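You operate a simulated robot arm through the tools that you are given. There is no shell and no other tool.

You run a simulated robot arm. Do the job below in one go: nothing can be reset, and whatever is moved stays where it is left.

TASK
Fit the flanged sleeve on the black plate and free its orange clips.
Fine: white cap off first, leave it on the steel bench; both of its knobs tight before you pull both clips out.
Where things are to end (x, y in the base frame): white cap within 0.06 m of [0.71, 0.39].
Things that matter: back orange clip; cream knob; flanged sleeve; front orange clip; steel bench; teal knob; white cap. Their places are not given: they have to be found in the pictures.

Only the result counts: the job must be done as asked and must still hold three seconds after the hand-in. Knocking over, shifting, dropping, spilling or breaking anything else fails it. Lids that push on must go on centred and level and be pressed home; caps that screw on are set level and turned clockwise until they are tight.

THE ROBOT
A 6-joint arm with a two-finger gripper, fixed in place. Base frame: the origin is on the floor under the middle of its stand, x ahead of it, y to its left, z up; the work surface is at about z = 0.8. Readings come in m, degrees, newtons and seconds.
It reaches about 1.572 m from its shoulder. Its first joint turns from -166.0 to 166.0 degrees. Payload 2.45 kg.
The tool frame sits at the grasp point between the pads (the TCP): z along the fingers, y along the line on which they close. The tips reach 0.02 m beyond it. The gripper opens to 0.14 m; its body begins 0.168 m behind the TCP.
Orientation is that of the tool frame in the base frame, as [roll, pitch, yaw] about the fixed x, y, z axes, in that order (R = Rz(yaw) Ry(pitch) Rx(roll)). With the fingers straight down and closing along the base's y, the tool's x points along the base's -x, its y along +y and its z along -z.

THE INTERFACE
- The arm moves only by the tool send_rows. Its arguments are lists of equal length, an entry for each row: "translation": the shift along the tool's x, y, z in units of 40 mm (1.0 is 40 mm), a list of three; "angular": the turn, a rotation vector about the tool's x, y, z in units of 5 degrees (1.0 is 5 degrees), a list of three. In form: {"translation": [[dx, dy, dz], ...], "angular": [[wx, wy, wz], ...]}. A call has 1 to 20 rows; each row shifts and turns the commanded pose from where the row before left it, along the tool's axes as they then stand. "fingers" is the finger opening in m, from 0 to 0.14, set as the call begins (left out, the last holds). A call with a number of a shift or a turn outside -1 to 1 is refused whole. A row lasts 0.2 s, in which the tool goes at most 0.05 m and 8.6 degrees; a call with a longer step from one row to the next is refused whole, and so is a gripper value outside its range. Where a pose cannot be reached the arm comes as near as it can. A force on the tool above 70 N (or 10 N above the force at the start of the call, whichever is more), or a blocked arm, ends the call early, and 0.2 s more pass. Each finger travels about 0.045 m/s and halts on what it meets, pressing with about 34 N; the grip force reading is that of the motor and also rises with nothing between the fingers. The clock runs only during rows and for 0.2 s after the last one: add rows that do not move to give the fingers time. The reply holds the time, the measured pose of the TCP, the force on the tool along the base axes, the opening and the grip force, in the units named above and with some noise, with the torque about the TCP (base axes, N m) and any sound that the robot's microphone picked up.
- Cameras (640 x 400 px; columns grow to the right, rows downward): "scene" is fixed at [0.4009, 0.6499, 1.5582]; the picture's right is [-0.73, -0.68, 0.00], its down [-0.48, 0.51, -0.72] and it looks along [0.49, -0.52, -0.70] (base axes); focal length 277 px, centre (320, 200). "wrist" rides on the gripper at [0.078, 0.011, -0.209] in the tool frame; the picture's right is [-0.14, 0.99, 0.00], its down [-0.92, -0.13, -0.37] and it looks along [-0.37, -0.05, 0.93] (tool axes); focal length 280 px, centre (320, 200).
- capture(camera): a new picture of that camera. It takes no simulated time.
- probe_pixels(camera, pixels): there is no depth. For up to 12 entries [column, row, z] of the newest picture of that camera ("zoom" is the newest enlarged one), the place [x, y] in the base frame at which the ray of that pixel passes the height z, good to about 0.002 m. It takes no simulated time.
- zoom(camera, box): a new picture of the part [left, top, right, bottom] of that camera's present view, enlarged. It takes no simulated time.
- close_job(): hands the job in; it is judged then, once.

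Open the gripper and draw the arm clear of the work before you hand the job in, unless the task says otherwise.

The tools are called by a JSON object that holds its "name" and its "arguments". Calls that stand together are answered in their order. send_rows: Moves the arm, as the interface text tells. Its arguments: {"type":"object","properties":{"translation":{"type":"array","items":{"type":"array","items":{"type":"number"}}},"angular":{"type":"array","items":{"type":"array","items":{"type":"number"}}},"fingers":{"type":"number"}},"required":["translation","angular"]} The other tools are called the same way: capture (camera) takes a picture; probe_pixels (camera, pixels) gives the place at which the rays of pixels pass given heights; zoom (camera, box) takes an enlarged picture of a part of a camera's view; close_job () hands the job in.

At the start:

```text
t: 0.0
position: [0.7956, 0.1844, 1.2097]
ee_rot: [180.0, -0.1, -179.9]
force: [1.0, -0.7, 0.9]
ft_torque: [-0.01, 0.04, 0.0]
gripper_width: 0.1401
grip_force: 0.1
```

scene: 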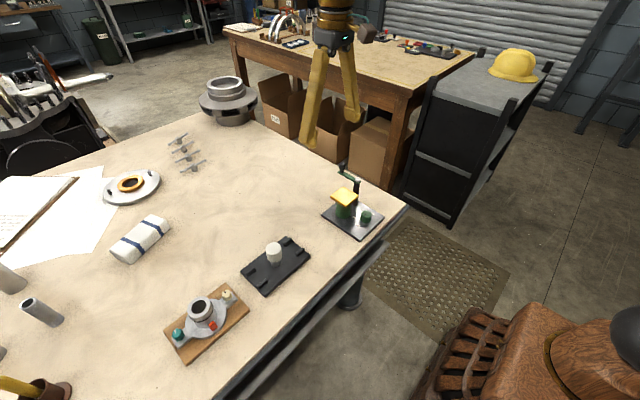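
wrist: 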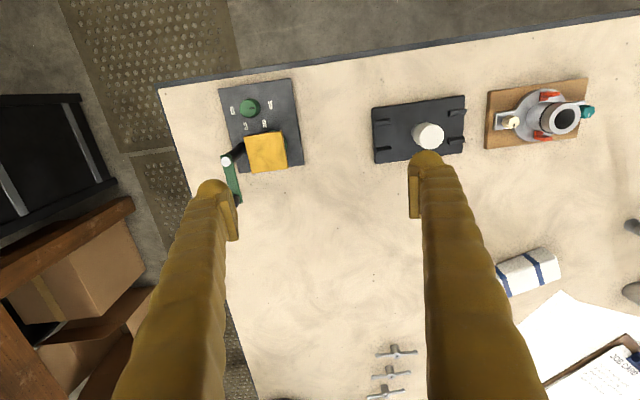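

The scene shows the black plate with a white cap around (273,252), and the flanged sleeve on a wooden board around (205,315). I zoom in on both for detail.

{"name": "zoom", "arguments": {"camera": "scene", "box": [150, 220, 330, 370]}}

{"name": "zoom", "arguments": {"camera": "wrist", "box": [350, 60, 610, 220]}}

```text
2.67 times, centred on (240, 295) of scene
```

zoom: 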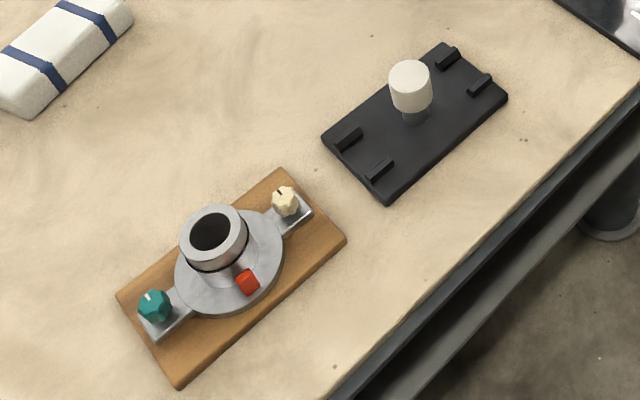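

```text
2.46 times, centred on (480, 140) of wrist
```

zoom: 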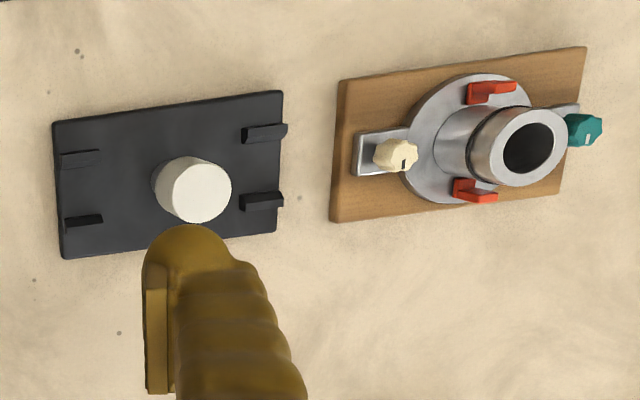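

The plate has a post with the white cap and four hook brackets; the sleeve has two ear bars with knobs and two orange clips on the flange. I probe positions from the wrist zoom and the scene picture.

{"name": "probe_pixels", "arguments": {"camera": "zoom", "pixels": [[193, 195, 0.88], [193, 195, 0.85], [53, 122, 0.81], [282, 92, 0.81], [62, 258, 0.81], [278, 232, 0.81], [338, 80, 0.81], [586, 47, 0.81], [330, 222, 0.81], [558, 194, 0.81], [395, 155, 0.84], [585, 130, 0.84]]}}

{"name": "probe_pixels", "arguments": {"camera": "scene", "pixels": [[273.7, 246, 0.88], [273.7, 246, 0.86], [275, 266, 0.81], [200, 307, 0.86], [200, 307, 0.88], [205, 322, 0.82], [177, 335, 0.84], [227, 296, 0.84], [212, 326, 0.84]]}}

```text
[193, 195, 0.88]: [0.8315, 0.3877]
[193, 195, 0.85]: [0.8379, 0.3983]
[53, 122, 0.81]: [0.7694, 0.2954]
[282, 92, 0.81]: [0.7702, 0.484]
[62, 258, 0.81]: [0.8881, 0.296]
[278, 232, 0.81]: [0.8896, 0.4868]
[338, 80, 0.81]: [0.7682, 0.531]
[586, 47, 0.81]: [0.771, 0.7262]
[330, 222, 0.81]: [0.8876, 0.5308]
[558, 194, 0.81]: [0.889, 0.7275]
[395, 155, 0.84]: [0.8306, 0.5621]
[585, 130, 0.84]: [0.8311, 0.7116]
```

```text
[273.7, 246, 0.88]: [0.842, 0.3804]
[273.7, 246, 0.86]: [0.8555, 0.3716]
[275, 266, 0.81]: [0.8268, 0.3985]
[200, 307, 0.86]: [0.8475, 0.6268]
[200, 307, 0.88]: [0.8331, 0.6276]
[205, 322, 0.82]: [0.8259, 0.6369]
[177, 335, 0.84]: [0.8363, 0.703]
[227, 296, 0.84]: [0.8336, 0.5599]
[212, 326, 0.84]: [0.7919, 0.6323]
```

Plate centre is about (0.829, 0.391) and the board with the sleeve about (0.829, 0.629). I move above the plate at a safe height to look at the cap more closely.

{"name": "send_rows", "arguments": {"translation": [[-0.139, 0.861, 0.6], [-0.139, 0.861, 0.6], [-0.139, 0.861, 0.6], [-0.139, 0.861, 0.6], [-0.139, 0.861, 0.6], [-0.139, 0.861, 0.6], [0, 0, 0]], "angular": [[0, 0, 0], [0, 0, 0], [0, 0, 0], [0, 0, 0], [0, 0, 0], [0, 0, 0], [0, 0, 0]]}}

{"name": "capture", "arguments": {"camera": "wrist"}}

```text
t: 1.6
position: [0.8296, 0.383, 1.0664]
ee_rot: [179.6, 0.1, 180.0]
force: [-0.1, 0.3, -0.8]
ft_torque: [0.01, 0.05, -0.01]
gripper_width: 0.1402
grip_force: 0.0
```

```text
taken
```

wrist: 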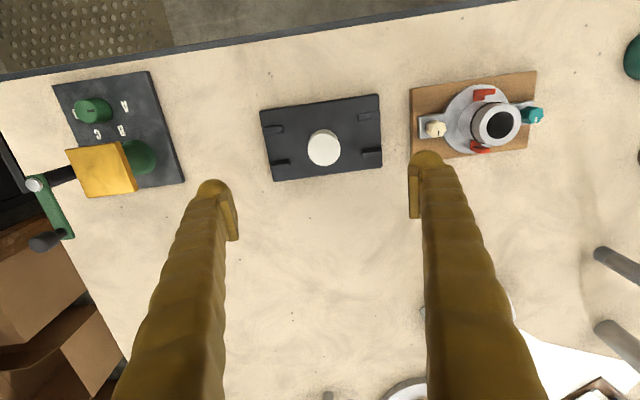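

The cap is at about (324,148) in the wrist view. I zoom into plate and sleeve.

{"name": "zoom", "arguments": {"camera": "wrist", "box": [250, 85, 390, 190]}}

{"name": "probe_pixels", "arguments": {"camera": "wrist", "pixels": [[324, 148, 0.89], [324, 148, 0.88], [320, 22, 0.8], [270, 41, 0.8], [380, 25, 0.8]]}}

{"name": "zoom", "arguments": {"camera": "wrist", "box": [400, 65, 560, 165]}}

```text
3.81 times, centred on (320, 138) of wrist
```

zoom: 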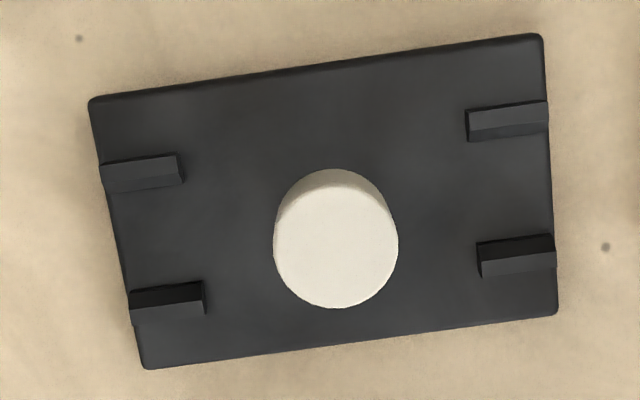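

```text
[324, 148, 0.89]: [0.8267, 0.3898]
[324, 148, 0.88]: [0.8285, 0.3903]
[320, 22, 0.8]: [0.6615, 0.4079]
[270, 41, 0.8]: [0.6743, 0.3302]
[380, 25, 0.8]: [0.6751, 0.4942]
```

```text
4.00 times, centred on (480, 115) of wrist
```

zoom: 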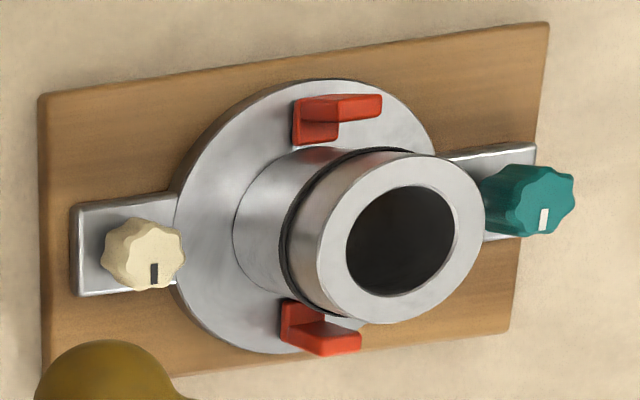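

The cap centre is about (0.828, 0.390) with a top near z=0.88–0.89, and the bench front edge is around x=0.665. I zoom in the fixed camera for cap and sleeve heights.

{"name": "zoom", "arguments": {"camera": "scene", "box": [235, 225, 315, 295]}}

{"name": "zoom", "arguments": {"camera": "scene", "box": [155, 275, 255, 365]}}

```text
5.71 times, centred on (275, 260) of scene
```

zoom: 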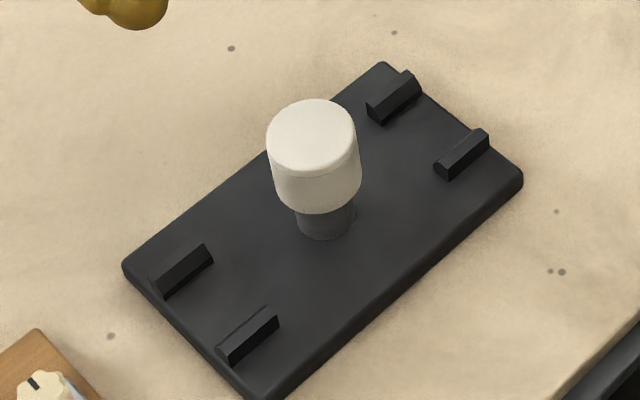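

```text
4.44 times, centred on (205, 320) of scene
```

zoom: 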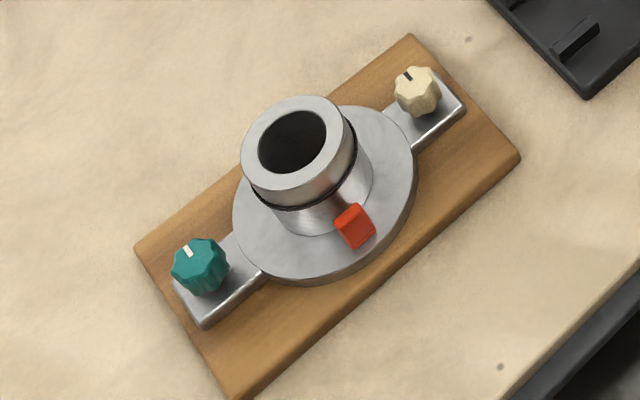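

I probe the cap top centre, the post base and hub top in the scene picture for heights.

{"name": "probe_pixels", "arguments": {"camera": "scene", "pixels": [[273.8, 249, 0.86], [273.8, 249, 0.87], [273.8, 249, 0.88], [275.5, 263, 0.81], [275.5, 263, 0.82], [198.9, 306.5, 0.88], [198.9, 306.5, 0.89], [198.9, 306.5, 0.9], [175.5, 333.5, 0.85], [225.5, 295, 0.85]]}}

{"name": "capture", "arguments": {"camera": "scene"}}

```text
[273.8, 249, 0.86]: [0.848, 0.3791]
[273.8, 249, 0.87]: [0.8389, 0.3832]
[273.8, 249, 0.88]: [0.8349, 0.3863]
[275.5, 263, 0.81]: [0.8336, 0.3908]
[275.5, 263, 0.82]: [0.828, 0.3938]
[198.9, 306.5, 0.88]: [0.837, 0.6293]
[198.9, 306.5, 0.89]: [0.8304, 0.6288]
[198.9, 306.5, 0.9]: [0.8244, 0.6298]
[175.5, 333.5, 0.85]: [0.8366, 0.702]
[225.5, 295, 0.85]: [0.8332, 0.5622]
```

```text
taken
```

scene: 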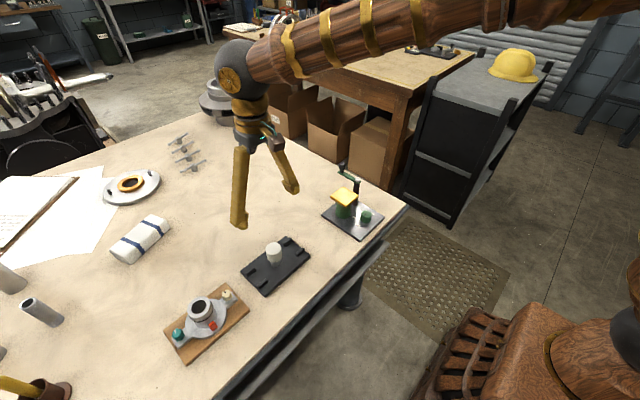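

Cap top appears at z≈0.887 and its bottom ≈0.855, on axis (0.829, 0.391). I descend to about z=0.95 over the cap and check alignment.

{"name": "send_rows", "arguments": {"translation": [[0, 0.2, 0.7], [0, 0, 0.75], [0, 0, 0.75], [0, 0, 0.7], [0, 0, 0]], "angular": [[0, 0, 0], [0, 0, 0], [0, 0, 0], [0, 0, 0], [0, 0, 0]], "fingers": 0.1}}

{"name": "capture", "arguments": {"camera": "wrist"}}

{"name": "zoom", "arguments": {"camera": "scene", "box": [205, 170, 345, 300]}}

```text
t: 2.8
position: [0.8313, 0.3902, 0.9518]
ee_rot: [179.5, 0.1, -180.0]
force: [0.3, 0.2, 0.3]
ft_torque: [-0.02, 0.02, 0.02]
gripper_width: 0.0998
grip_force: 0.0
```

```text
taken
```

wrist: 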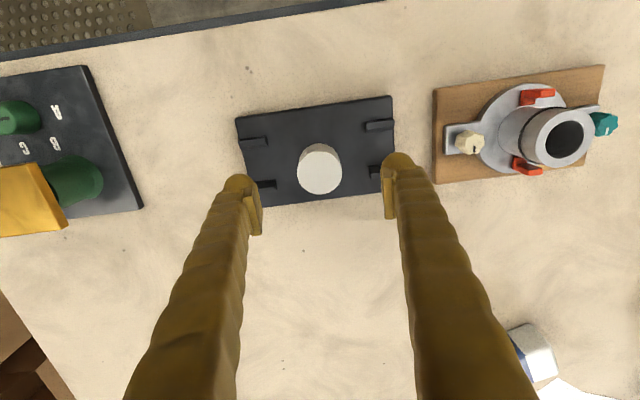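

```text
3.08 times, centred on (275, 235) of scene
```

zoom: 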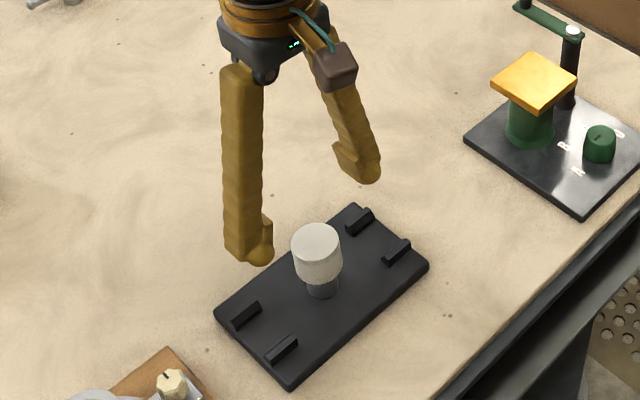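

The cap top now shows at about (319,171) between the pads. I zoom in and probe its centre before descending.

{"name": "zoom", "arguments": {"camera": "wrist", "box": [230, 95, 410, 215]}}

{"name": "probe_pixels", "arguments": {"camera": "wrist", "pixels": [[319, 174, 0.887], [319, 174, 0.88], [297, 174, 0.887], [342, 174, 0.887], [319, 195, 0.887], [319, 152, 0.887]]}}

```text
3.33 times, centred on (320, 155) of wrist
```

zoom: 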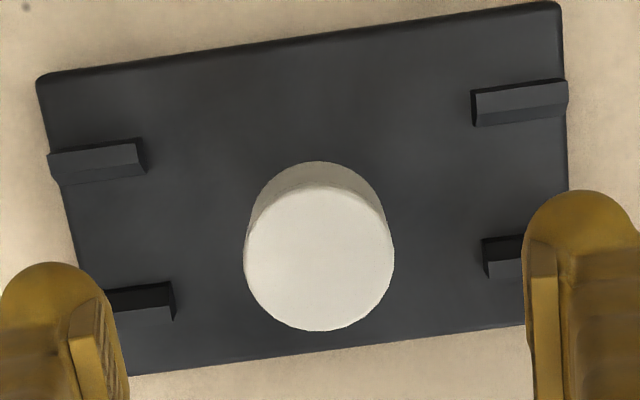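

```text
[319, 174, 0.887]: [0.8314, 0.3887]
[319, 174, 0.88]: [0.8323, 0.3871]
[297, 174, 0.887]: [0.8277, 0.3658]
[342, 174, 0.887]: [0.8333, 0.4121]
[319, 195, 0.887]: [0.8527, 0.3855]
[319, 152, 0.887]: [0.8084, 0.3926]
```

Cap centre is about (0.830, 0.389), diameter ≈0.045 m; the TCP is aligned. I descend to z≈0.873 and close the fingers on it.

{"name": "send_rows", "arguments": {"translation": [[0, 0, 0.65], [0, 0, 0.65], [0, 0, 0.65], [0, 0, 0]], "angular": [[0, 0, 0], [0, 0, 0], [0, 0, 0], [0, 0, 0]]}}

{"name": "zoom", "arguments": {"camera": "scene", "box": [215, 190, 335, 290]}}

```text
t: 3.8
position: [0.8301, 0.3912, 0.8725]
ee_rot: [179.5, 0.0, -179.9]
force: [0.4, -0.1, -0.4]
ft_torque: [0.0, 0.0, 0.0]
gripper_width: 0.0999
grip_force: 0.0
```

```text
4.00 times, centred on (275, 240) of scene
```

zoom: 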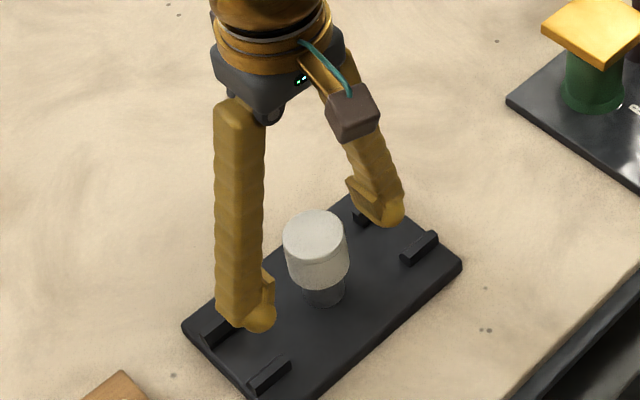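

Fingers straddle the cap without contact. I close on the cap.

{"name": "send_rows", "arguments": {"translation": [[0, 0, 0], [0, 0, 0], [0, 0, 0], [0, 0, 0], [0, 0, 0], [0, 0, 0]], "angular": [[0, 0, 0], [0, 0, 0], [0, 0, 0], [0, 0, 0], [0, 0, 0], [0, 0, 0]], "fingers": 0.02}}

{"name": "zoom", "arguments": {"camera": "scene", "box": [215, 190, 335, 290]}}

```text
t: 5.2
position: [0.8305, 0.3914, 0.874]
ee_rot: [179.5, 0.2, -179.9]
force: [-0.3, -0.9, 0.5]
ft_torque: [-0.03, 0.01, -0.01]
gripper_width: 0.0436
grip_force: 34.2
```

```text
4.00 times, centred on (275, 240) of scene
```

zoom: 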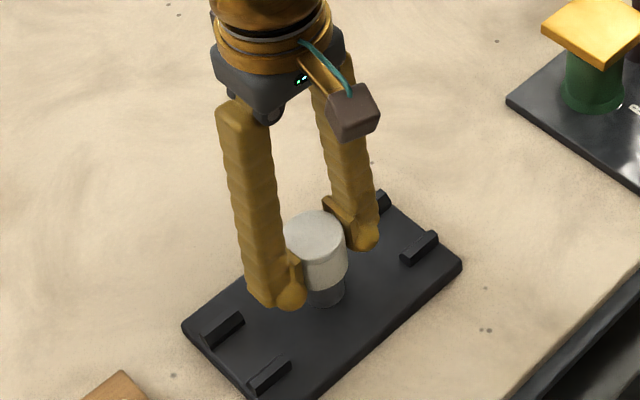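

The cap is gripped (width 0.0436 m). I pull up gently by a few millimetres and read the force to find out whether it is a push-on or screw-on cap.

{"name": "send_rows", "arguments": {"translation": [[0, 0, -0.05], [0, 0, -0.05], [0, 0, -0.05], [0, 0, 0]], "angular": [[0, 0, 0], [0, 0, 0], [0, 0, 0], [0, 0, 0]]}}

{"name": "zoom", "arguments": {"camera": "scene", "box": [215, 190, 335, 290]}}

```text
t: 6.2
position: [0.8301, 0.391, 0.8792]
ee_rot: [179.5, 0.1, -179.9]
force: [-0.4, 0.1, 0.3]
ft_torque: [-0.01, -0.03, -0.01]
gripper_width: 0.0438
grip_force: 33.9
```

```text
4.00 times, centred on (275, 240) of scene
```

zoom: 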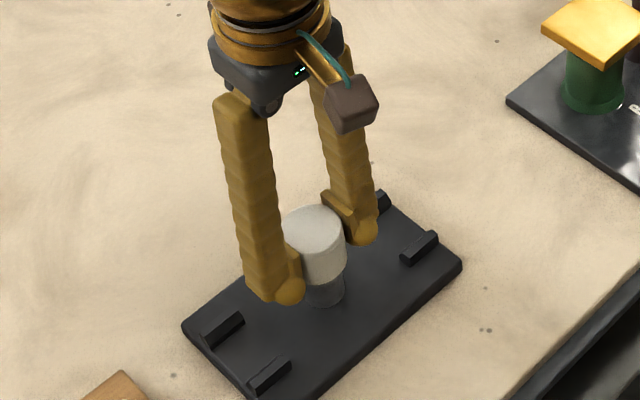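

The cap slides up freely with no force. I keep lifting straight up until it clears the post.

{"name": "send_rows", "arguments": {"translation": [[0, 0, -0.2], [0, 0, -0.3], [0, 0, -0.4], [0, 0, -0.5], [0, 0, -0.5], [0, 0, 0]], "angular": [[0, 0, 0], [0, 0, 0], [0, 0, 0], [0, 0, 0], [0, 0, 0], [0, 0, 0]]}}

{"name": "zoom", "arguments": {"camera": "scene", "box": [215, 190, 335, 290]}}

{"name": "capture", "arguments": {"camera": "wrist"}}

```text
t: 7.6
position: [0.8293, 0.3897, 0.9572]
ee_rot: [179.5, 0.1, 180.0]
force: [-0.1, -0.3, -0.2]
ft_torque: [0.05, -0.03, 0.01]
gripper_width: 0.0439
grip_force: 34.4
```

```text
4.00 times, centred on (275, 240) of scene
```

zoom: 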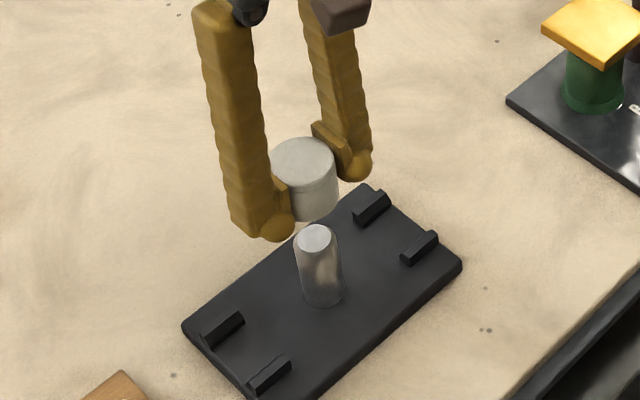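

```text
taken
```

wrist: 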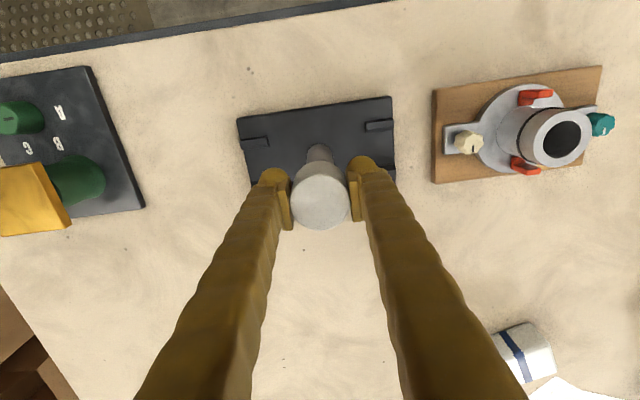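

The cap is off the post and the post top is bare. I carry it toward the front to x≈0.712, y≈0.39, still high, then check.

{"name": "send_rows", "arguments": {"translation": [[0.5, 0, 0], [0.7, 0, 0], [0.8, 0, 0], [0.65, 0, 0], [0.28, 0, 0], [0, 0, 0]], "angular": [[0, 0, 0], [0, 0, 0], [0, 0, 0], [0, 0, 0], [0, 0, 0], [0, 0, 0]]}}

{"name": "capture", "arguments": {"camera": "wrist"}}

{"name": "zoom", "arguments": {"camera": "scene", "box": [225, 200, 365, 310]}}

```text
t: 9.0
position: [0.7107, 0.3904, 0.9549]
ee_rot: [179.4, 0.1, -180.0]
force: [-0.2, 0.4, 0.1]
ft_torque: [0.01, 0.01, 0.0]
gripper_width: 0.0439
grip_force: 34.3
```

```text
taken
```

wrist: 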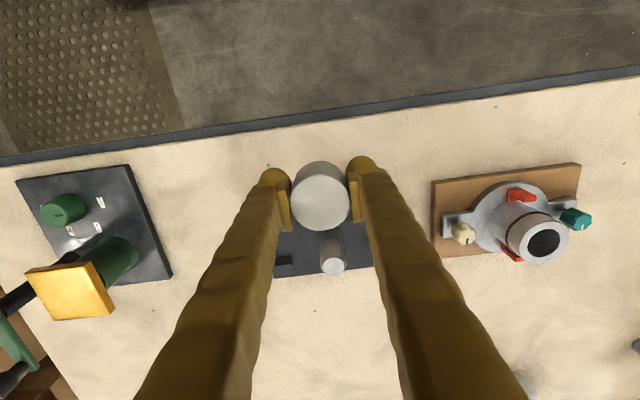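

```text
3.64 times, centred on (295, 255) of scene
```

zoom: 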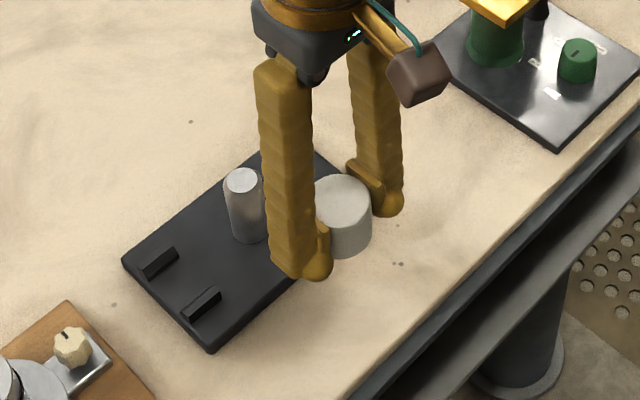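

The cap is at (0.711, 0.390) in front of the plate. I check the bench edge position, then lower to z≈0.84.

{"name": "probe_pixels", "arguments": {"camera": "wrist", "pixels": [[250, 132, 0.8], [400, 110, 0.8], [400, 102, 0.8], [275, 250, 0.81]]}}

{"name": "send_rows", "arguments": {"translation": [[0, 0, 0.7], [0, 0, 0.8], [0, 0, 0.7], [0, 0, 0.5], [0, 0, 0.2], [0, 0, 0]], "angular": [[0, 0, 0], [0, 0, 0], [0, 0, 0], [0, 0, 0], [0, 0, 0], [0, 0, 0]]}}

{"name": "capture", "arguments": {"camera": "wrist"}}

{"name": "zoom", "arguments": {"camera": "scene", "box": [245, 210, 345, 300]}}

```text
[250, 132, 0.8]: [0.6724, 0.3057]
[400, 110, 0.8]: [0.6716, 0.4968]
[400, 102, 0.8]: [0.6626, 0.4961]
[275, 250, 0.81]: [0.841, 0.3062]
```

```text
t: 10.4
position: [0.7128, 0.3906, 0.8396]
ee_rot: [179.5, 0.1, -179.9]
force: [-0.4, 0.3, 0.1]
ft_torque: [-0.04, 0.01, 0.01]
gripper_width: 0.0439
grip_force: 34.4
```

```text
taken
```

wrist: 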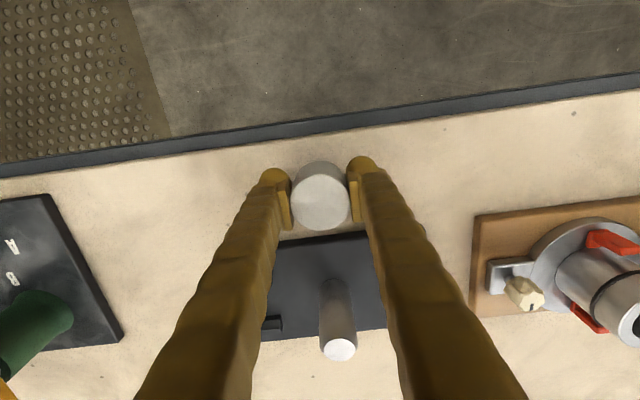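

```text
4.44 times, centred on (295, 255) of scene
```

zoom: 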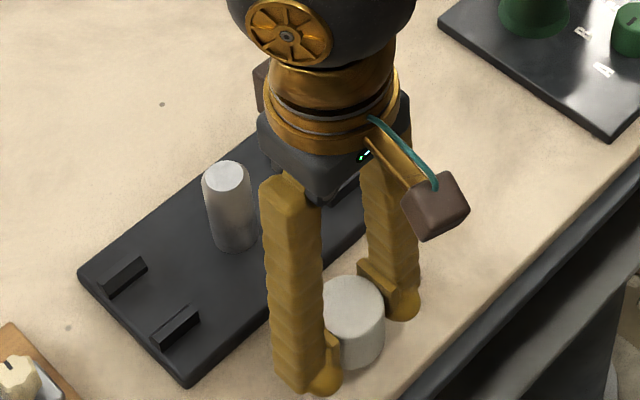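

Everything is clear around the cap. I lower in 2 mm steps while watching for contact force.

{"name": "send_rows", "arguments": {"translation": [[0, 0, 0.05], [0, 0, 0.05], [0, 0, 0.05], [0, 0, 0.05], [0, 0, 0.05], [0, 0, 0.05], [0, 0, 0.05], [0, 0, 0]], "angular": [[0, 0, 0], [0, 0, 0], [0, 0, 0], [0, 0, 0], [0, 0, 0], [0, 0, 0], [0, 0, 0], [0, 0, 0]]}}

{"name": "zoom", "arguments": {"camera": "scene", "box": [265, 240, 325, 290]}}

```text
t: 12.2
position: [0.7134, 0.3911, 0.826]
ee_rot: [179.5, 0.1, -180.0]
force: [0.5, -0.1, -0.5]
ft_torque: [-0.01, -0.02, 0.04]
gripper_width: 0.0441
grip_force: 33.8
```

```text
8.00 times, centred on (295, 265) of scene
```

zoom: 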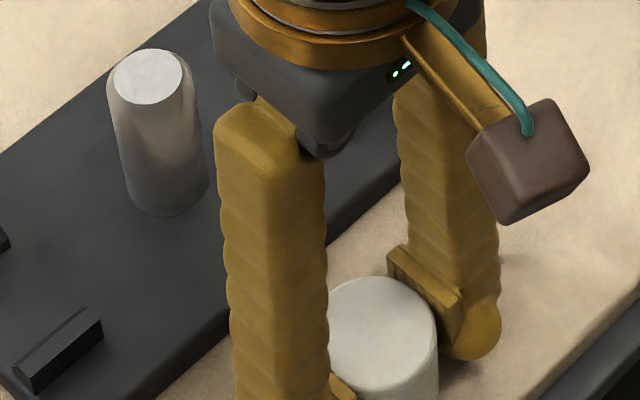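

No contact yet at z=0.826. I continue down in 1 mm steps.

{"name": "send_rows", "arguments": {"translation": [[0, 0, 0.03], [0, 0, 0.03], [0, 0, 0.03], [0, 0, 0.03], [0, 0, 0]], "angular": [[0, 0, 0], [0, 0, 0], [0, 0, 0], [0, 0, 0], [0, 0, 0]]}}

{"name": "zoom", "arguments": {"camera": "scene", "box": [265, 250, 325, 300]}}

```text
t: 13.4
position: [0.7114, 0.3914, 0.8217]
ee_rot: [179.5, 0.0, -179.9]
force: [-0.8, -0.9, 5.8]
ft_torque: [-0.16, 0.01, 0.01]
gripper_width: 0.044
grip_force: 33.8
```

```text
8.00 times, centred on (295, 275) of scene
```

zoom: 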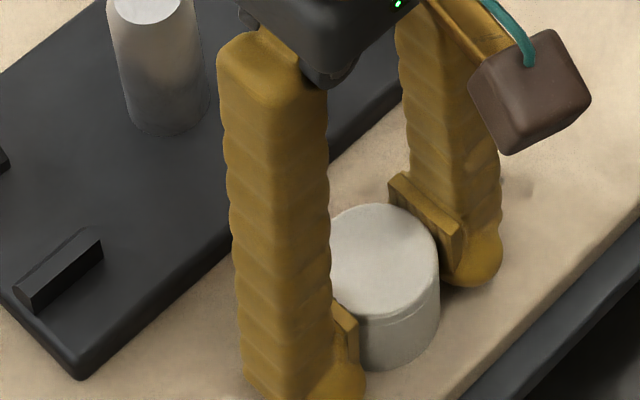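

Contact is felt (5.8 N at z=0.8217). I open the fingers to release the cap.

{"name": "send_rows", "arguments": {"translation": [[0, 0, 0], [0, 0, 0], [0, 0, 0], [0, 0, 0]], "angular": [[0, 0, 0], [0, 0, 0], [0, 0, 0], [0, 0, 0]], "fingers": 0.08}}

{"name": "zoom", "arguments": {"camera": "scene", "box": [265, 250, 325, 300]}}

```text
t: 14.4
position: [0.7126, 0.392, 0.8217]
ee_rot: [179.5, 0.1, -180.0]
force: [0.6, 0.1, -0.6]
ft_torque: [-0.02, 0.0, 0.01]
gripper_width: 0.0802
grip_force: 0.1
```

```text
8.00 times, centred on (295, 275) of scene
```

zoom: 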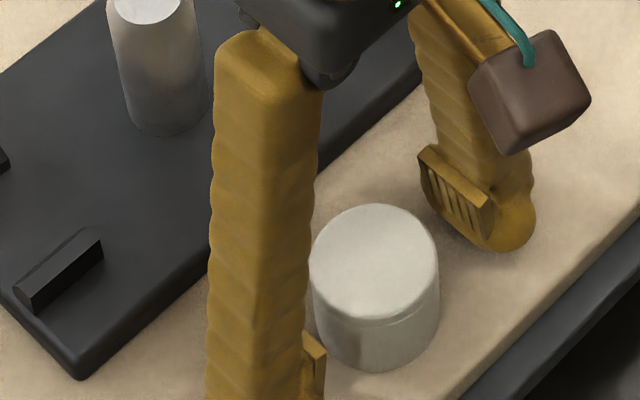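

The cap stands released on the bench. I lift straight up clear of it.

{"name": "send_rows", "arguments": {"translation": [[0, 0, -0.3], [0, 0, -0.6], [0, 0, -0.9], [0, 0, -1], [0, 0, -1], [0, 0, -1], [0, 0, -0.6], [0, 0, 0]], "angular": [[0, 0, 0], [0, 0, 0], [0, 0, 0], [0, 0, 0], [0, 0, 0], [0, 0, 0], [0, 0, 0], [0, 0, 0]], "fingers": 0.14}}

{"name": "capture", "arguments": {"camera": "wrist"}}

{"name": "capture", "arguments": {"camera": "scene"}}

```text
t: 16.2
position: [0.7117, 0.3886, 1.0383]
ee_rot: [179.5, 0.1, 180.0]
force: [-0.2, -0.2, -0.1]
ft_torque: [0.01, -0.02, 0.02]
gripper_width: 0.1401
grip_force: 0.1
```

```text
taken
```

wrist: 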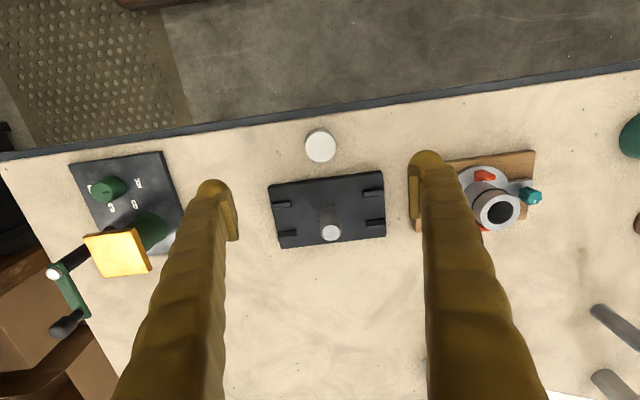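

```text
taken
```

scene: 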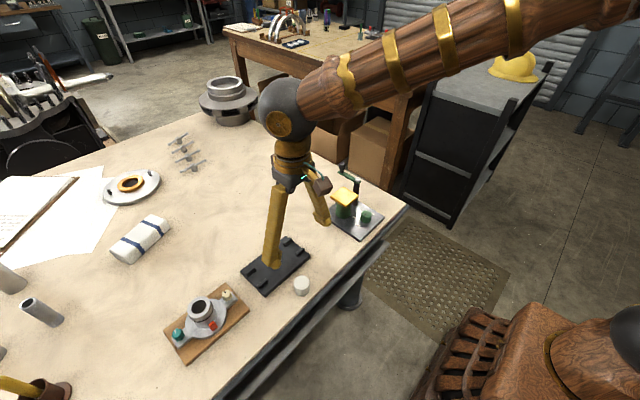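

The cap stands at about (320,146) in the wrist view in front of the plate, and the plate looks unmoved. I move over the sleeve to inspect its clips and knobs.

{"name": "send_rows", "arguments": {"translation": [[-0.45, 0.9, 0.1], [-0.45, 0.9, 0.1], [-0.45, 0.9, 0.1], [-0.45, 0.9, 0.1], [-0.45, 0.9, 0.1], [-0.45, 0.9, 0.1], [-0.25, 0.6, 0], [0, 0, 0]], "angular": [[0, 0, 0], [0, 0, 0], [0, 0, 0], [0, 0, 0], [0, 0, 0], [0, 0, 0], [0, 0, 0], [0, 0, 0]]}}

{"name": "capture", "arguments": {"camera": "wrist"}}

{"name": "zoom", "arguments": {"camera": "wrist", "box": [220, 110, 430, 240]}}

```text
t: 18.0
position: [0.8288, 0.6309, 1.0152]
ee_rot: [179.4, 0.1, 180.0]
force: [0.0, 0.0, 0.3]
ft_torque: [-0.03, -0.01, -0.01]
gripper_width: 0.14
grip_force: 0.0
```

```text
taken
```

wrist: 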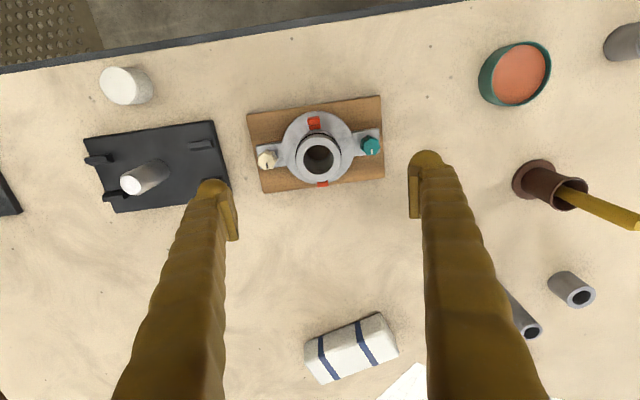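

```text
3.05 times, centred on (325, 175) of wrist
```

zoom: 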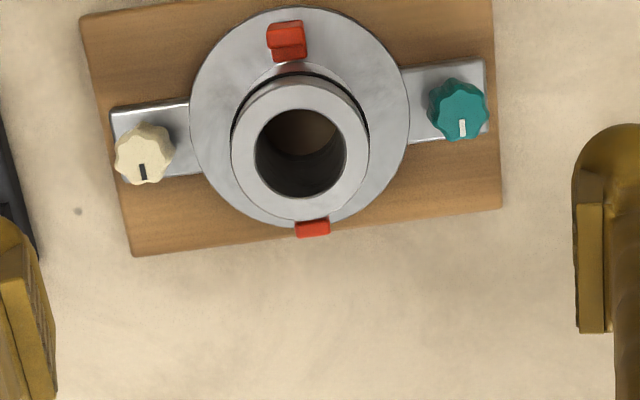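

Clips sit at about (288,40) and (313,228) in the zoom, near the hub's front and back. I shift toward the front and tilt the wrist camera for a side view.

{"name": "send_rows", "arguments": {"translation": [[0.7, 0, 0], [0.7, 0, 0], [0.7, 0, 0.4], [0.6, 0, 0.5], [0, 0, 0], [0, 0, 0], [0, 0, 0], [0, 0, 0], [0, 0, 0], [0, 0, 0], [0, 0, 0], [0, 0, 0], [0, 0, 0]], "angular": [[0, 0, 0], [0, 0, 0], [0, 0, 0], [0, 0, 0], [0, -1, 0], [0, -1, 0], [0, -1, 0], [0, -1, 0], [0, -1, 0], [0, -1, 0], [0, -1, 0], [0, -1, 0], [0, 0, 0]]}}

{"name": "capture", "arguments": {"camera": "wrist"}}

```text
t: 20.8
position: [0.7216, 0.6308, 0.9782]
ee_rot: [179.3, 40.1, 179.6]
force: [0.3, -0.4, 0.3]
ft_torque: [-0.01, 0.04, -0.01]
gripper_width: 0.1398
grip_force: 0.1
```

```text
taken
```

wrist: 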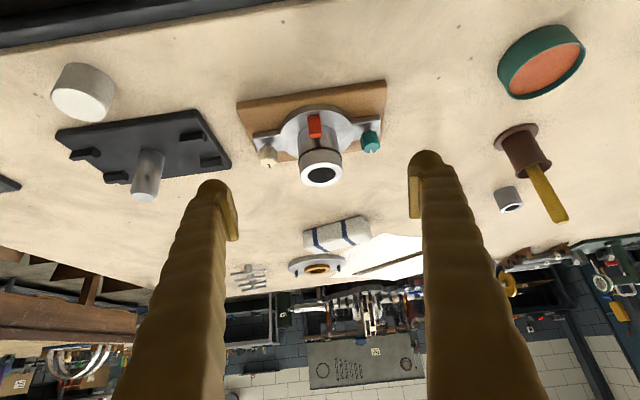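

I see the side view (upside-down). I zoom in on the sleeve at (315,145).

{"name": "zoom", "arguments": {"camera": "wrist", "box": [230, 75, 400, 195]}}

{"name": "zoom", "arguments": {"camera": "wrist", "box": [40, 50, 240, 220]}}

```text
3.33 times, centred on (315, 135) of wrist
```

zoom: 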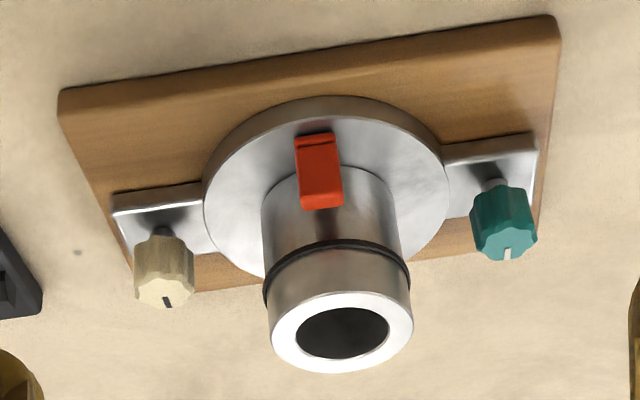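

```text
2.35 times, centred on (140, 135) of wrist
```

zoom: 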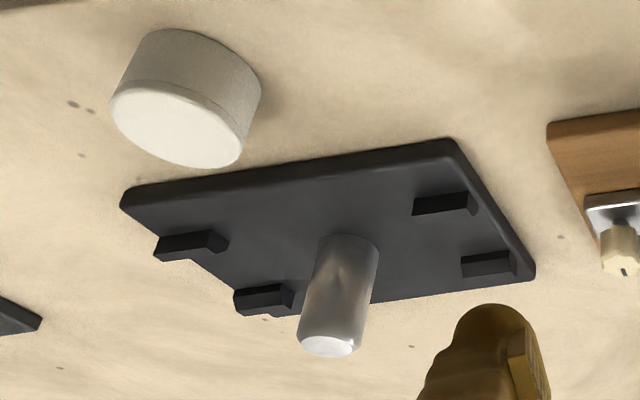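

The clip appears as an upright red tab near the hub; I want a profile view along y to see how it is held. I untilt and move to the plate side of the sleeve.

{"name": "send_rows", "arguments": {"translation": [[0, 0, 0], [0, 0, 0], [0, 0, 0], [0, 0, 0], [0, 0, 0], [0, 0, 0], [0, 0, 0], [0, 0, 0], [-0.67, -0.63, 0], [-0.67, -0.63, 0], [-0.67, -0.63, 0], [-0.67, -0.63, 0], [0, 0, 0]], "angular": [[0, 1, 0], [0, 1, 0], [0, 1, 0], [0, 1, 0], [0, 1, 0], [0, 1, 0], [0, 1, 0], [0, 1, 0], [0, 0, -1], [0, 0, 0], [0, 0, 0], [0, 0, 0], [0, 0, 0]]}}

{"name": "send_rows", "arguments": {"translation": [[0, 0, 0], [0, 0, 0], [0, 0, 0], [0, 0, 0], [0, 0, 0], [0, 0, 0], [0, 0, 0], [0, 0, 0], [0, 0, 0], [0, 0, 0], [0, 0, 0], [0, 0, 0], [0, 0, 0], [0, 0, 0], [0, 0, 0], [0, 0, 0], [0, 0, 0], [0, 0, 0]], "angular": [[0, 0, -1], [0, 0, -1], [0, 0, -1], [0, 0, -1], [0, 0, -1], [0, 0, -1], [0, 0, -1], [0, 0, -1], [0, 0, -1], [0, 0, -1], [0, 0, -1], [0, 0, -1], [0, 0, -1], [0, 0, -1], [0, 0, -1], [0, 0, -1], [0, 0, -1], [0, 0, 0]]}}

{"name": "send_rows", "arguments": {"translation": [[0, 0, 0], [0, 0, 0], [0, 0, 0], [0, 0, 0], [0, 0, 0], [0, 0, 0], [0, 0, 0], [0, 0, 0], [0, 0, 0]], "angular": [[0, -1, 0], [0, -1, 0], [0, -1, 0], [0, -1, 0], [0, -1, 0], [0, -1, 0], [0, -1, 0], [0, -1, 0], [0, 0, 0]]}}

{"name": "capture", "arguments": {"camera": "wrist"}}

```text
t: 23.6
position: [0.8371, 0.5359, 0.9794]
ee_rot: [179.4, 0.1, -174.9]
force: [-0.1, 1.0, 0.1]
ft_torque: [-0.03, 0.03, -0.01]
gripper_width: 0.1399
grip_force: 0.0
```

```text
t: 27.4
position: [0.837, 0.537, 0.9792]
ee_rot: [-179.9, 0.5, -90.0]
force: [0.3, -0.3, 0.6]
ft_torque: [-0.03, -0.03, 0.01]
gripper_width: 0.1399
grip_force: 0.0
```

```text
t: 29.4
position: [0.8365, 0.5375, 0.9798]
ee_rot: [-179.8, 40.4, -89.9]
force: [0.0, -0.5, -0.7]
ft_torque: [-0.02, -0.01, 0.0]
gripper_width: 0.1399
grip_force: 0.0
```

```text
taken
```

wrist: 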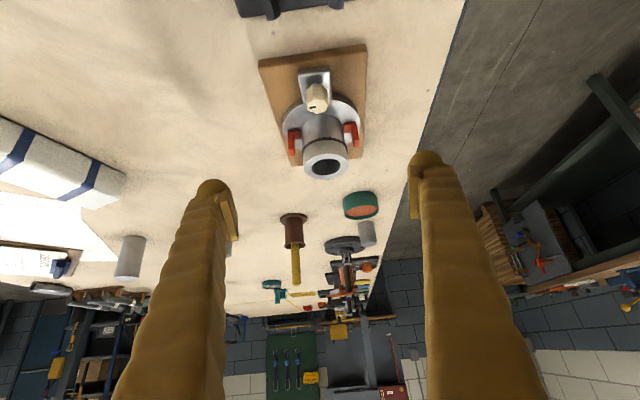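

The profile is visible around (320,125). I zoom in on it.

{"name": "zoom", "arguments": {"camera": "wrist", "box": [255, 45, 385, 190]}}

```text
2.76 times, centred on (320, 118) of wrist
```

zoom: 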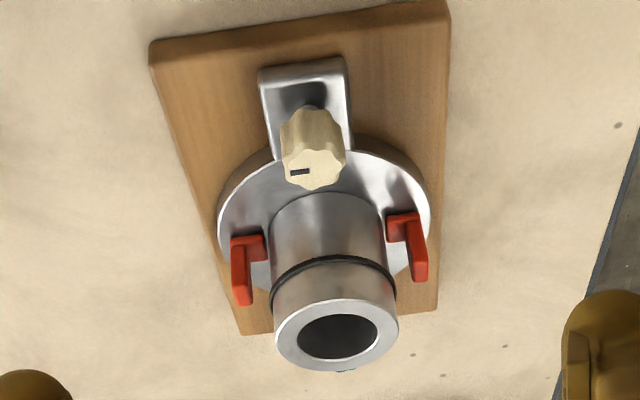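

The clip has a radial foot going toward the hub with an upright tab at its outer end. I zoom closer on both clips.

{"name": "zoom", "arguments": {"camera": "wrist", "box": [295, 105, 365, 165]}}

{"name": "probe_pixels", "arguments": {"camera": "wrist", "pixels": [[314, 139, 0.85], [345, 137, 0.85], [325, 168, 0.892], [317, 104, 0.86]]}}

```text
6.67 times, centred on (330, 135) of wrist
```

zoom: 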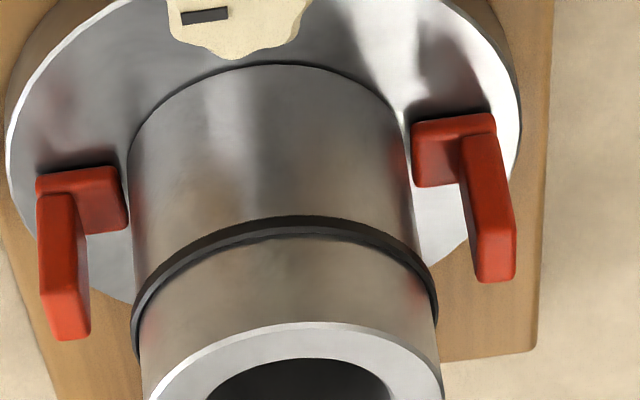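

```text
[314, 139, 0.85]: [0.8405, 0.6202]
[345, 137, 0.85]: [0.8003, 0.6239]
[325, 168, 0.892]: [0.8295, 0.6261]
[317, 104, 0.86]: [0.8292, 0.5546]
```

The clip foot is a block sitting on the flange beside the hub, with an upright grip tab. I return upright and yaw to a 45° diagonal, which keeps the fingers clear of knobs and clips.

{"name": "send_rows", "arguments": {"translation": [[0, 0, 0], [0, 0, 0], [0, 0, 0], [0, 0, 0], [0, 0, 0], [0, 0, 0], [0, 0, 0], [0, 0, 0], [0, 0, 0], [0, 0, 0], [0, 0, 0], [0, 0, 0], [0, 0, 0], [0, 0, 0], [0, 0, 0], [0, 0, 0], [0, 0, 0], [0, 0, 0]], "angular": [[0, 1, 0], [0, 1, 0], [0, 1, 0], [0, 1, 0], [0, 1, 0], [0, 1, 0], [0, 1, 0], [0, 1, 0], [0, 0, 1], [0, 0, 1], [0, 0, 1], [0, 0, 1], [0, 0, 1], [0, 0, 1], [0, 0, 1], [0, 0, 1], [0, 0, 1], [0, 0, 0]]}}

{"name": "capture", "arguments": {"camera": "wrist"}}

```text
t: 33.2
position: [0.8361, 0.537, 0.9798]
ee_rot: [179.8, 0.5, -135.1]
force: [-0.3, 0.0, 0.2]
ft_torque: [-0.01, -0.01, -0.03]
gripper_width: 0.1401
grip_force: 0.0
```

```text
taken
```

wrist: 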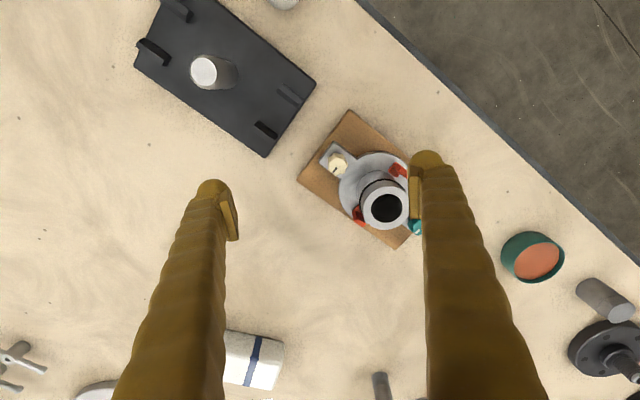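

I move the TCP over the hub axis at about (0.829, 0.629) and look down.

{"name": "send_rows", "arguments": {"translation": [[-0.5, 0.583, 0], [-0.5, 0.583, 0], [-0.5, 0.583, 0], [0, 0, 0]], "angular": [[0, 0, 0], [0, 0, 0], [0, 0, 0], [0, 0, 0]]}}

{"name": "capture", "arguments": {"camera": "wrist"}}

{"name": "zoom", "arguments": {"camera": "wrist", "box": [240, 85, 410, 215]}}

```text
t: 34.2
position: [0.8281, 0.6271, 0.98]
ee_rot: [179.8, 0.4, -135.1]
force: [-0.4, -0.4, 0.5]
ft_torque: [0.02, 0.01, 0.0]
gripper_width: 0.1402
grip_force: 0.1
```

```text
taken
```

wrist: 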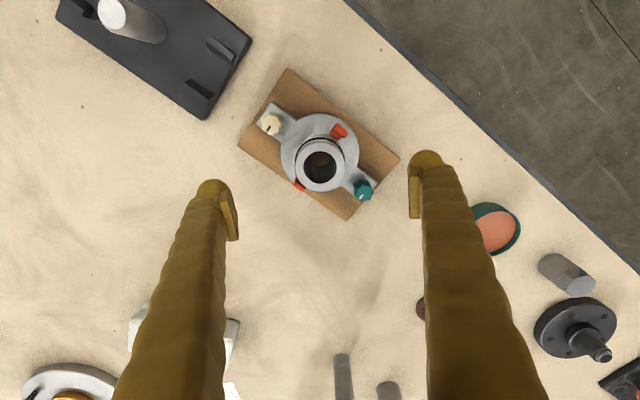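

```text
3.08 times, centred on (325, 150) of wrist
```

zoom: 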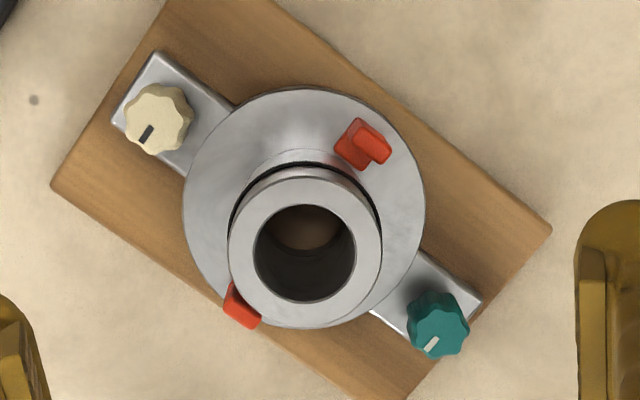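

I probe hub top centre and rim, flange edge, ears and knobs in this zoom.

{"name": "probe_pixels", "arguments": {"camera": "zoom", "pixels": [[306, 250, 0.892], [228, 250, 0.892], [383, 250, 0.892], [306, 179, 0.892], [306, 322, 0.892], [183, 200, 0.835], [425, 200, 0.835], [160, 120, 0.86], [438, 322, 0.86], [370, 140, 0.86], [240, 308, 0.86], [306, 92, 0.835]]}}

{"name": "probe_pixels", "arguments": {"camera": "zoom", "pixels": [[155, 52, 0.83], [112, 122, 0.83], [480, 300, 0.83], [51, 186, 0.812], [551, 229, 0.812], [160, 120, 0.865], [438, 322, 0.865]]}}

```text
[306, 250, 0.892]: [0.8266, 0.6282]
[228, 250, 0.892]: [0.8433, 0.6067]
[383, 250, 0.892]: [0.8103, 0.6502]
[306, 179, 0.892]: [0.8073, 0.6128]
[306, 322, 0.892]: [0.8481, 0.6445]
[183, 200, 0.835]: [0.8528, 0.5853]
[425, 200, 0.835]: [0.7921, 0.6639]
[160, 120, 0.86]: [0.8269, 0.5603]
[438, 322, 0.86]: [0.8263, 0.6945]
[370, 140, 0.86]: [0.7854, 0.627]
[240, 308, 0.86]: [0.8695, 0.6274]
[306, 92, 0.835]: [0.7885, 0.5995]
```

```text
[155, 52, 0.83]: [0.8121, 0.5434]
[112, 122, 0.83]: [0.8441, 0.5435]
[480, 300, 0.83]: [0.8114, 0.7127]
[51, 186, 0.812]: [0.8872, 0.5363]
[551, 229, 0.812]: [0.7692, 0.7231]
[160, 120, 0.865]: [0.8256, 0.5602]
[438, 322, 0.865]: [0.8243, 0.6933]
```

Sleeve centre is ≈(0.828, 0.628), hub Ø≈0.055, ears 0.032 wide, knobs at y offset ±0.067. I descend to z≈0.879 with fingers at 0.10 m around the hub.

{"name": "send_rows", "arguments": {"translation": [[0, 0, 0.6], [0, 0, 0.6], [0, 0, 0.6], [0, 0, 0.5], [0, 0, 0.2], [0, 0, 0]], "angular": [[0, 0, 0], [0, 0, 0], [0, 0, 0], [0, 0, 0], [0, 0, 0], [0, 0, 0]], "fingers": 0.1}}

{"name": "capture", "arguments": {"camera": "wrist"}}

{"name": "zoom", "arguments": {"camera": "scene", "box": [145, 255, 265, 365]}}

```text
t: 35.6
position: [0.8292, 0.6284, 0.8798]
ee_rot: [179.8, 0.3, -135.1]
force: [0.4, -0.2, 1.4]
ft_torque: [-0.01, -0.02, 0.0]
gripper_width: 0.1
grip_force: 0.0
```

```text
taken
```

wrist: 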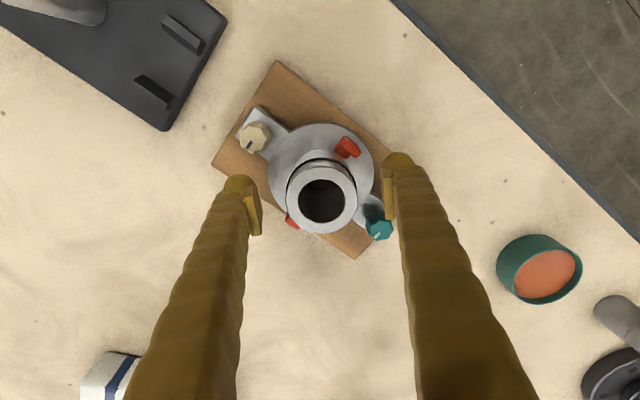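

```text
3.64 times, centred on (205, 310) of scene
```

zoom: 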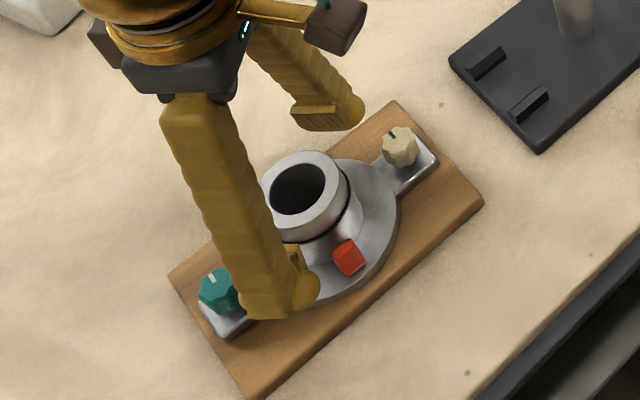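

The fingers straddle the hub diagonally, clear of clips and knobs. I close on the hub.

{"name": "send_rows", "arguments": {"translation": [[0, 0, 0], [0, 0, 0], [0, 0, 0], [0, 0, 0], [0, 0, 0], [0, 0, 0]], "angular": [[0, 0, 0], [0, 0, 0], [0, 0, 0], [0, 0, 0], [0, 0, 0], [0, 0, 0]], "fingers": 0.03}}

{"name": "zoom", "arguments": {"camera": "wrist", "box": [200, 60, 440, 260]}}

{"name": "zoom", "arguments": {"camera": "scene", "box": [145, 255, 265, 365]}}

```text
t: 37.0
position: [0.8293, 0.6274, 0.881]
ee_rot: [179.7, 0.4, -134.9]
force: [-3.3, 3.2, 1.5]
ft_torque: [-0.03, -0.01, -0.02]
gripper_width: 0.0552
grip_force: 33.7
```

```text
2.00 times, centred on (320, 160) of wrist
```

zoom: 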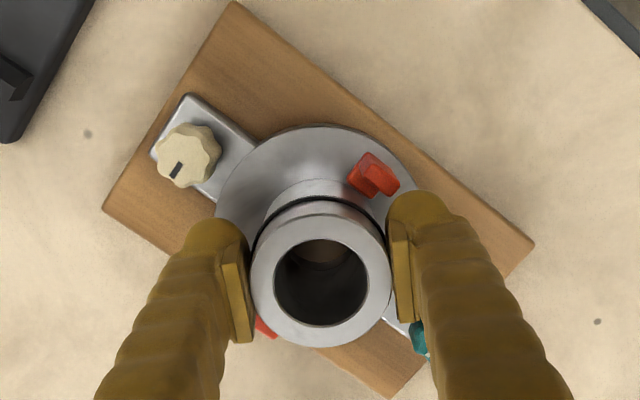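

```text
3.64 times, centred on (205, 310) of scene
```

zoom: 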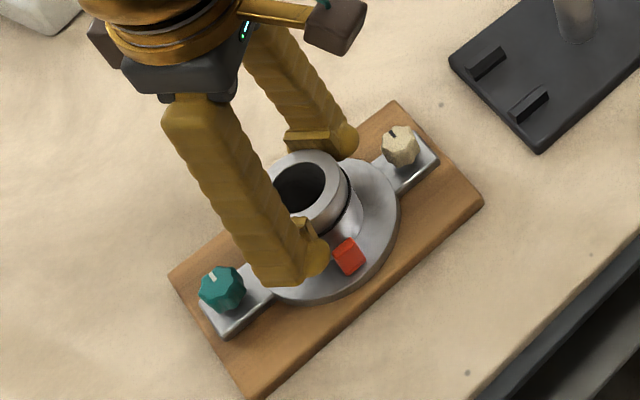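

The hub is gripped (0.0552 m). I lift by a few millimetres and check that only the sleeve comes up.

{"name": "send_rows", "arguments": {"translation": [[0, 0, -0.05], [0, 0, -0.1], [0, 0, -0.1], [0, 0, 0]], "angular": [[0, 0, 0], [0, 0, 0], [0, 0, 0], [0, 0, 0]]}}

{"name": "zoom", "arguments": {"camera": "scene", "box": [145, 255, 265, 365]}}

{"name": "zoom", "arguments": {"camera": "wrist", "box": [200, 60, 440, 260]}}

```text
t: 38.0
position: [0.8282, 0.6285, 0.8892]
ee_rot: [179.8, 0.4, -135.0]
force: [-0.4, -0.1, -9.3]
ft_torque: [0.02, 0.01, -0.04]
gripper_width: 0.0555
grip_force: 34.0
```

```text
3.64 times, centred on (205, 310) of scene
```

zoom: 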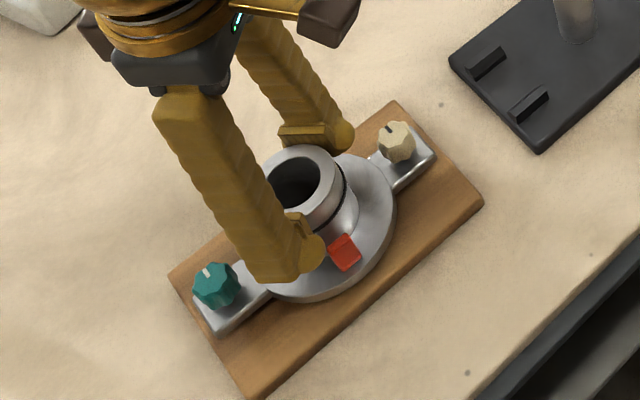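

```text
2.00 times, centred on (320, 160) of wrist
```

zoom: 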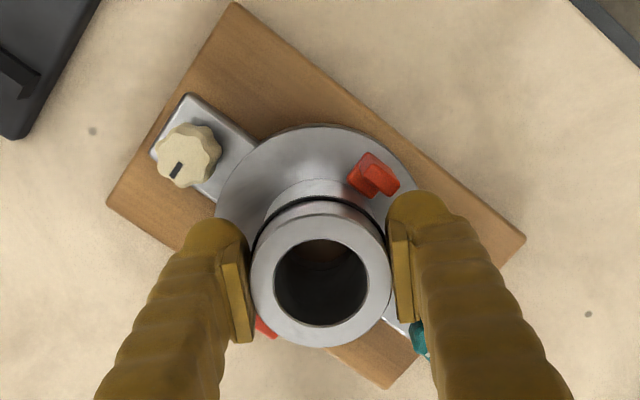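

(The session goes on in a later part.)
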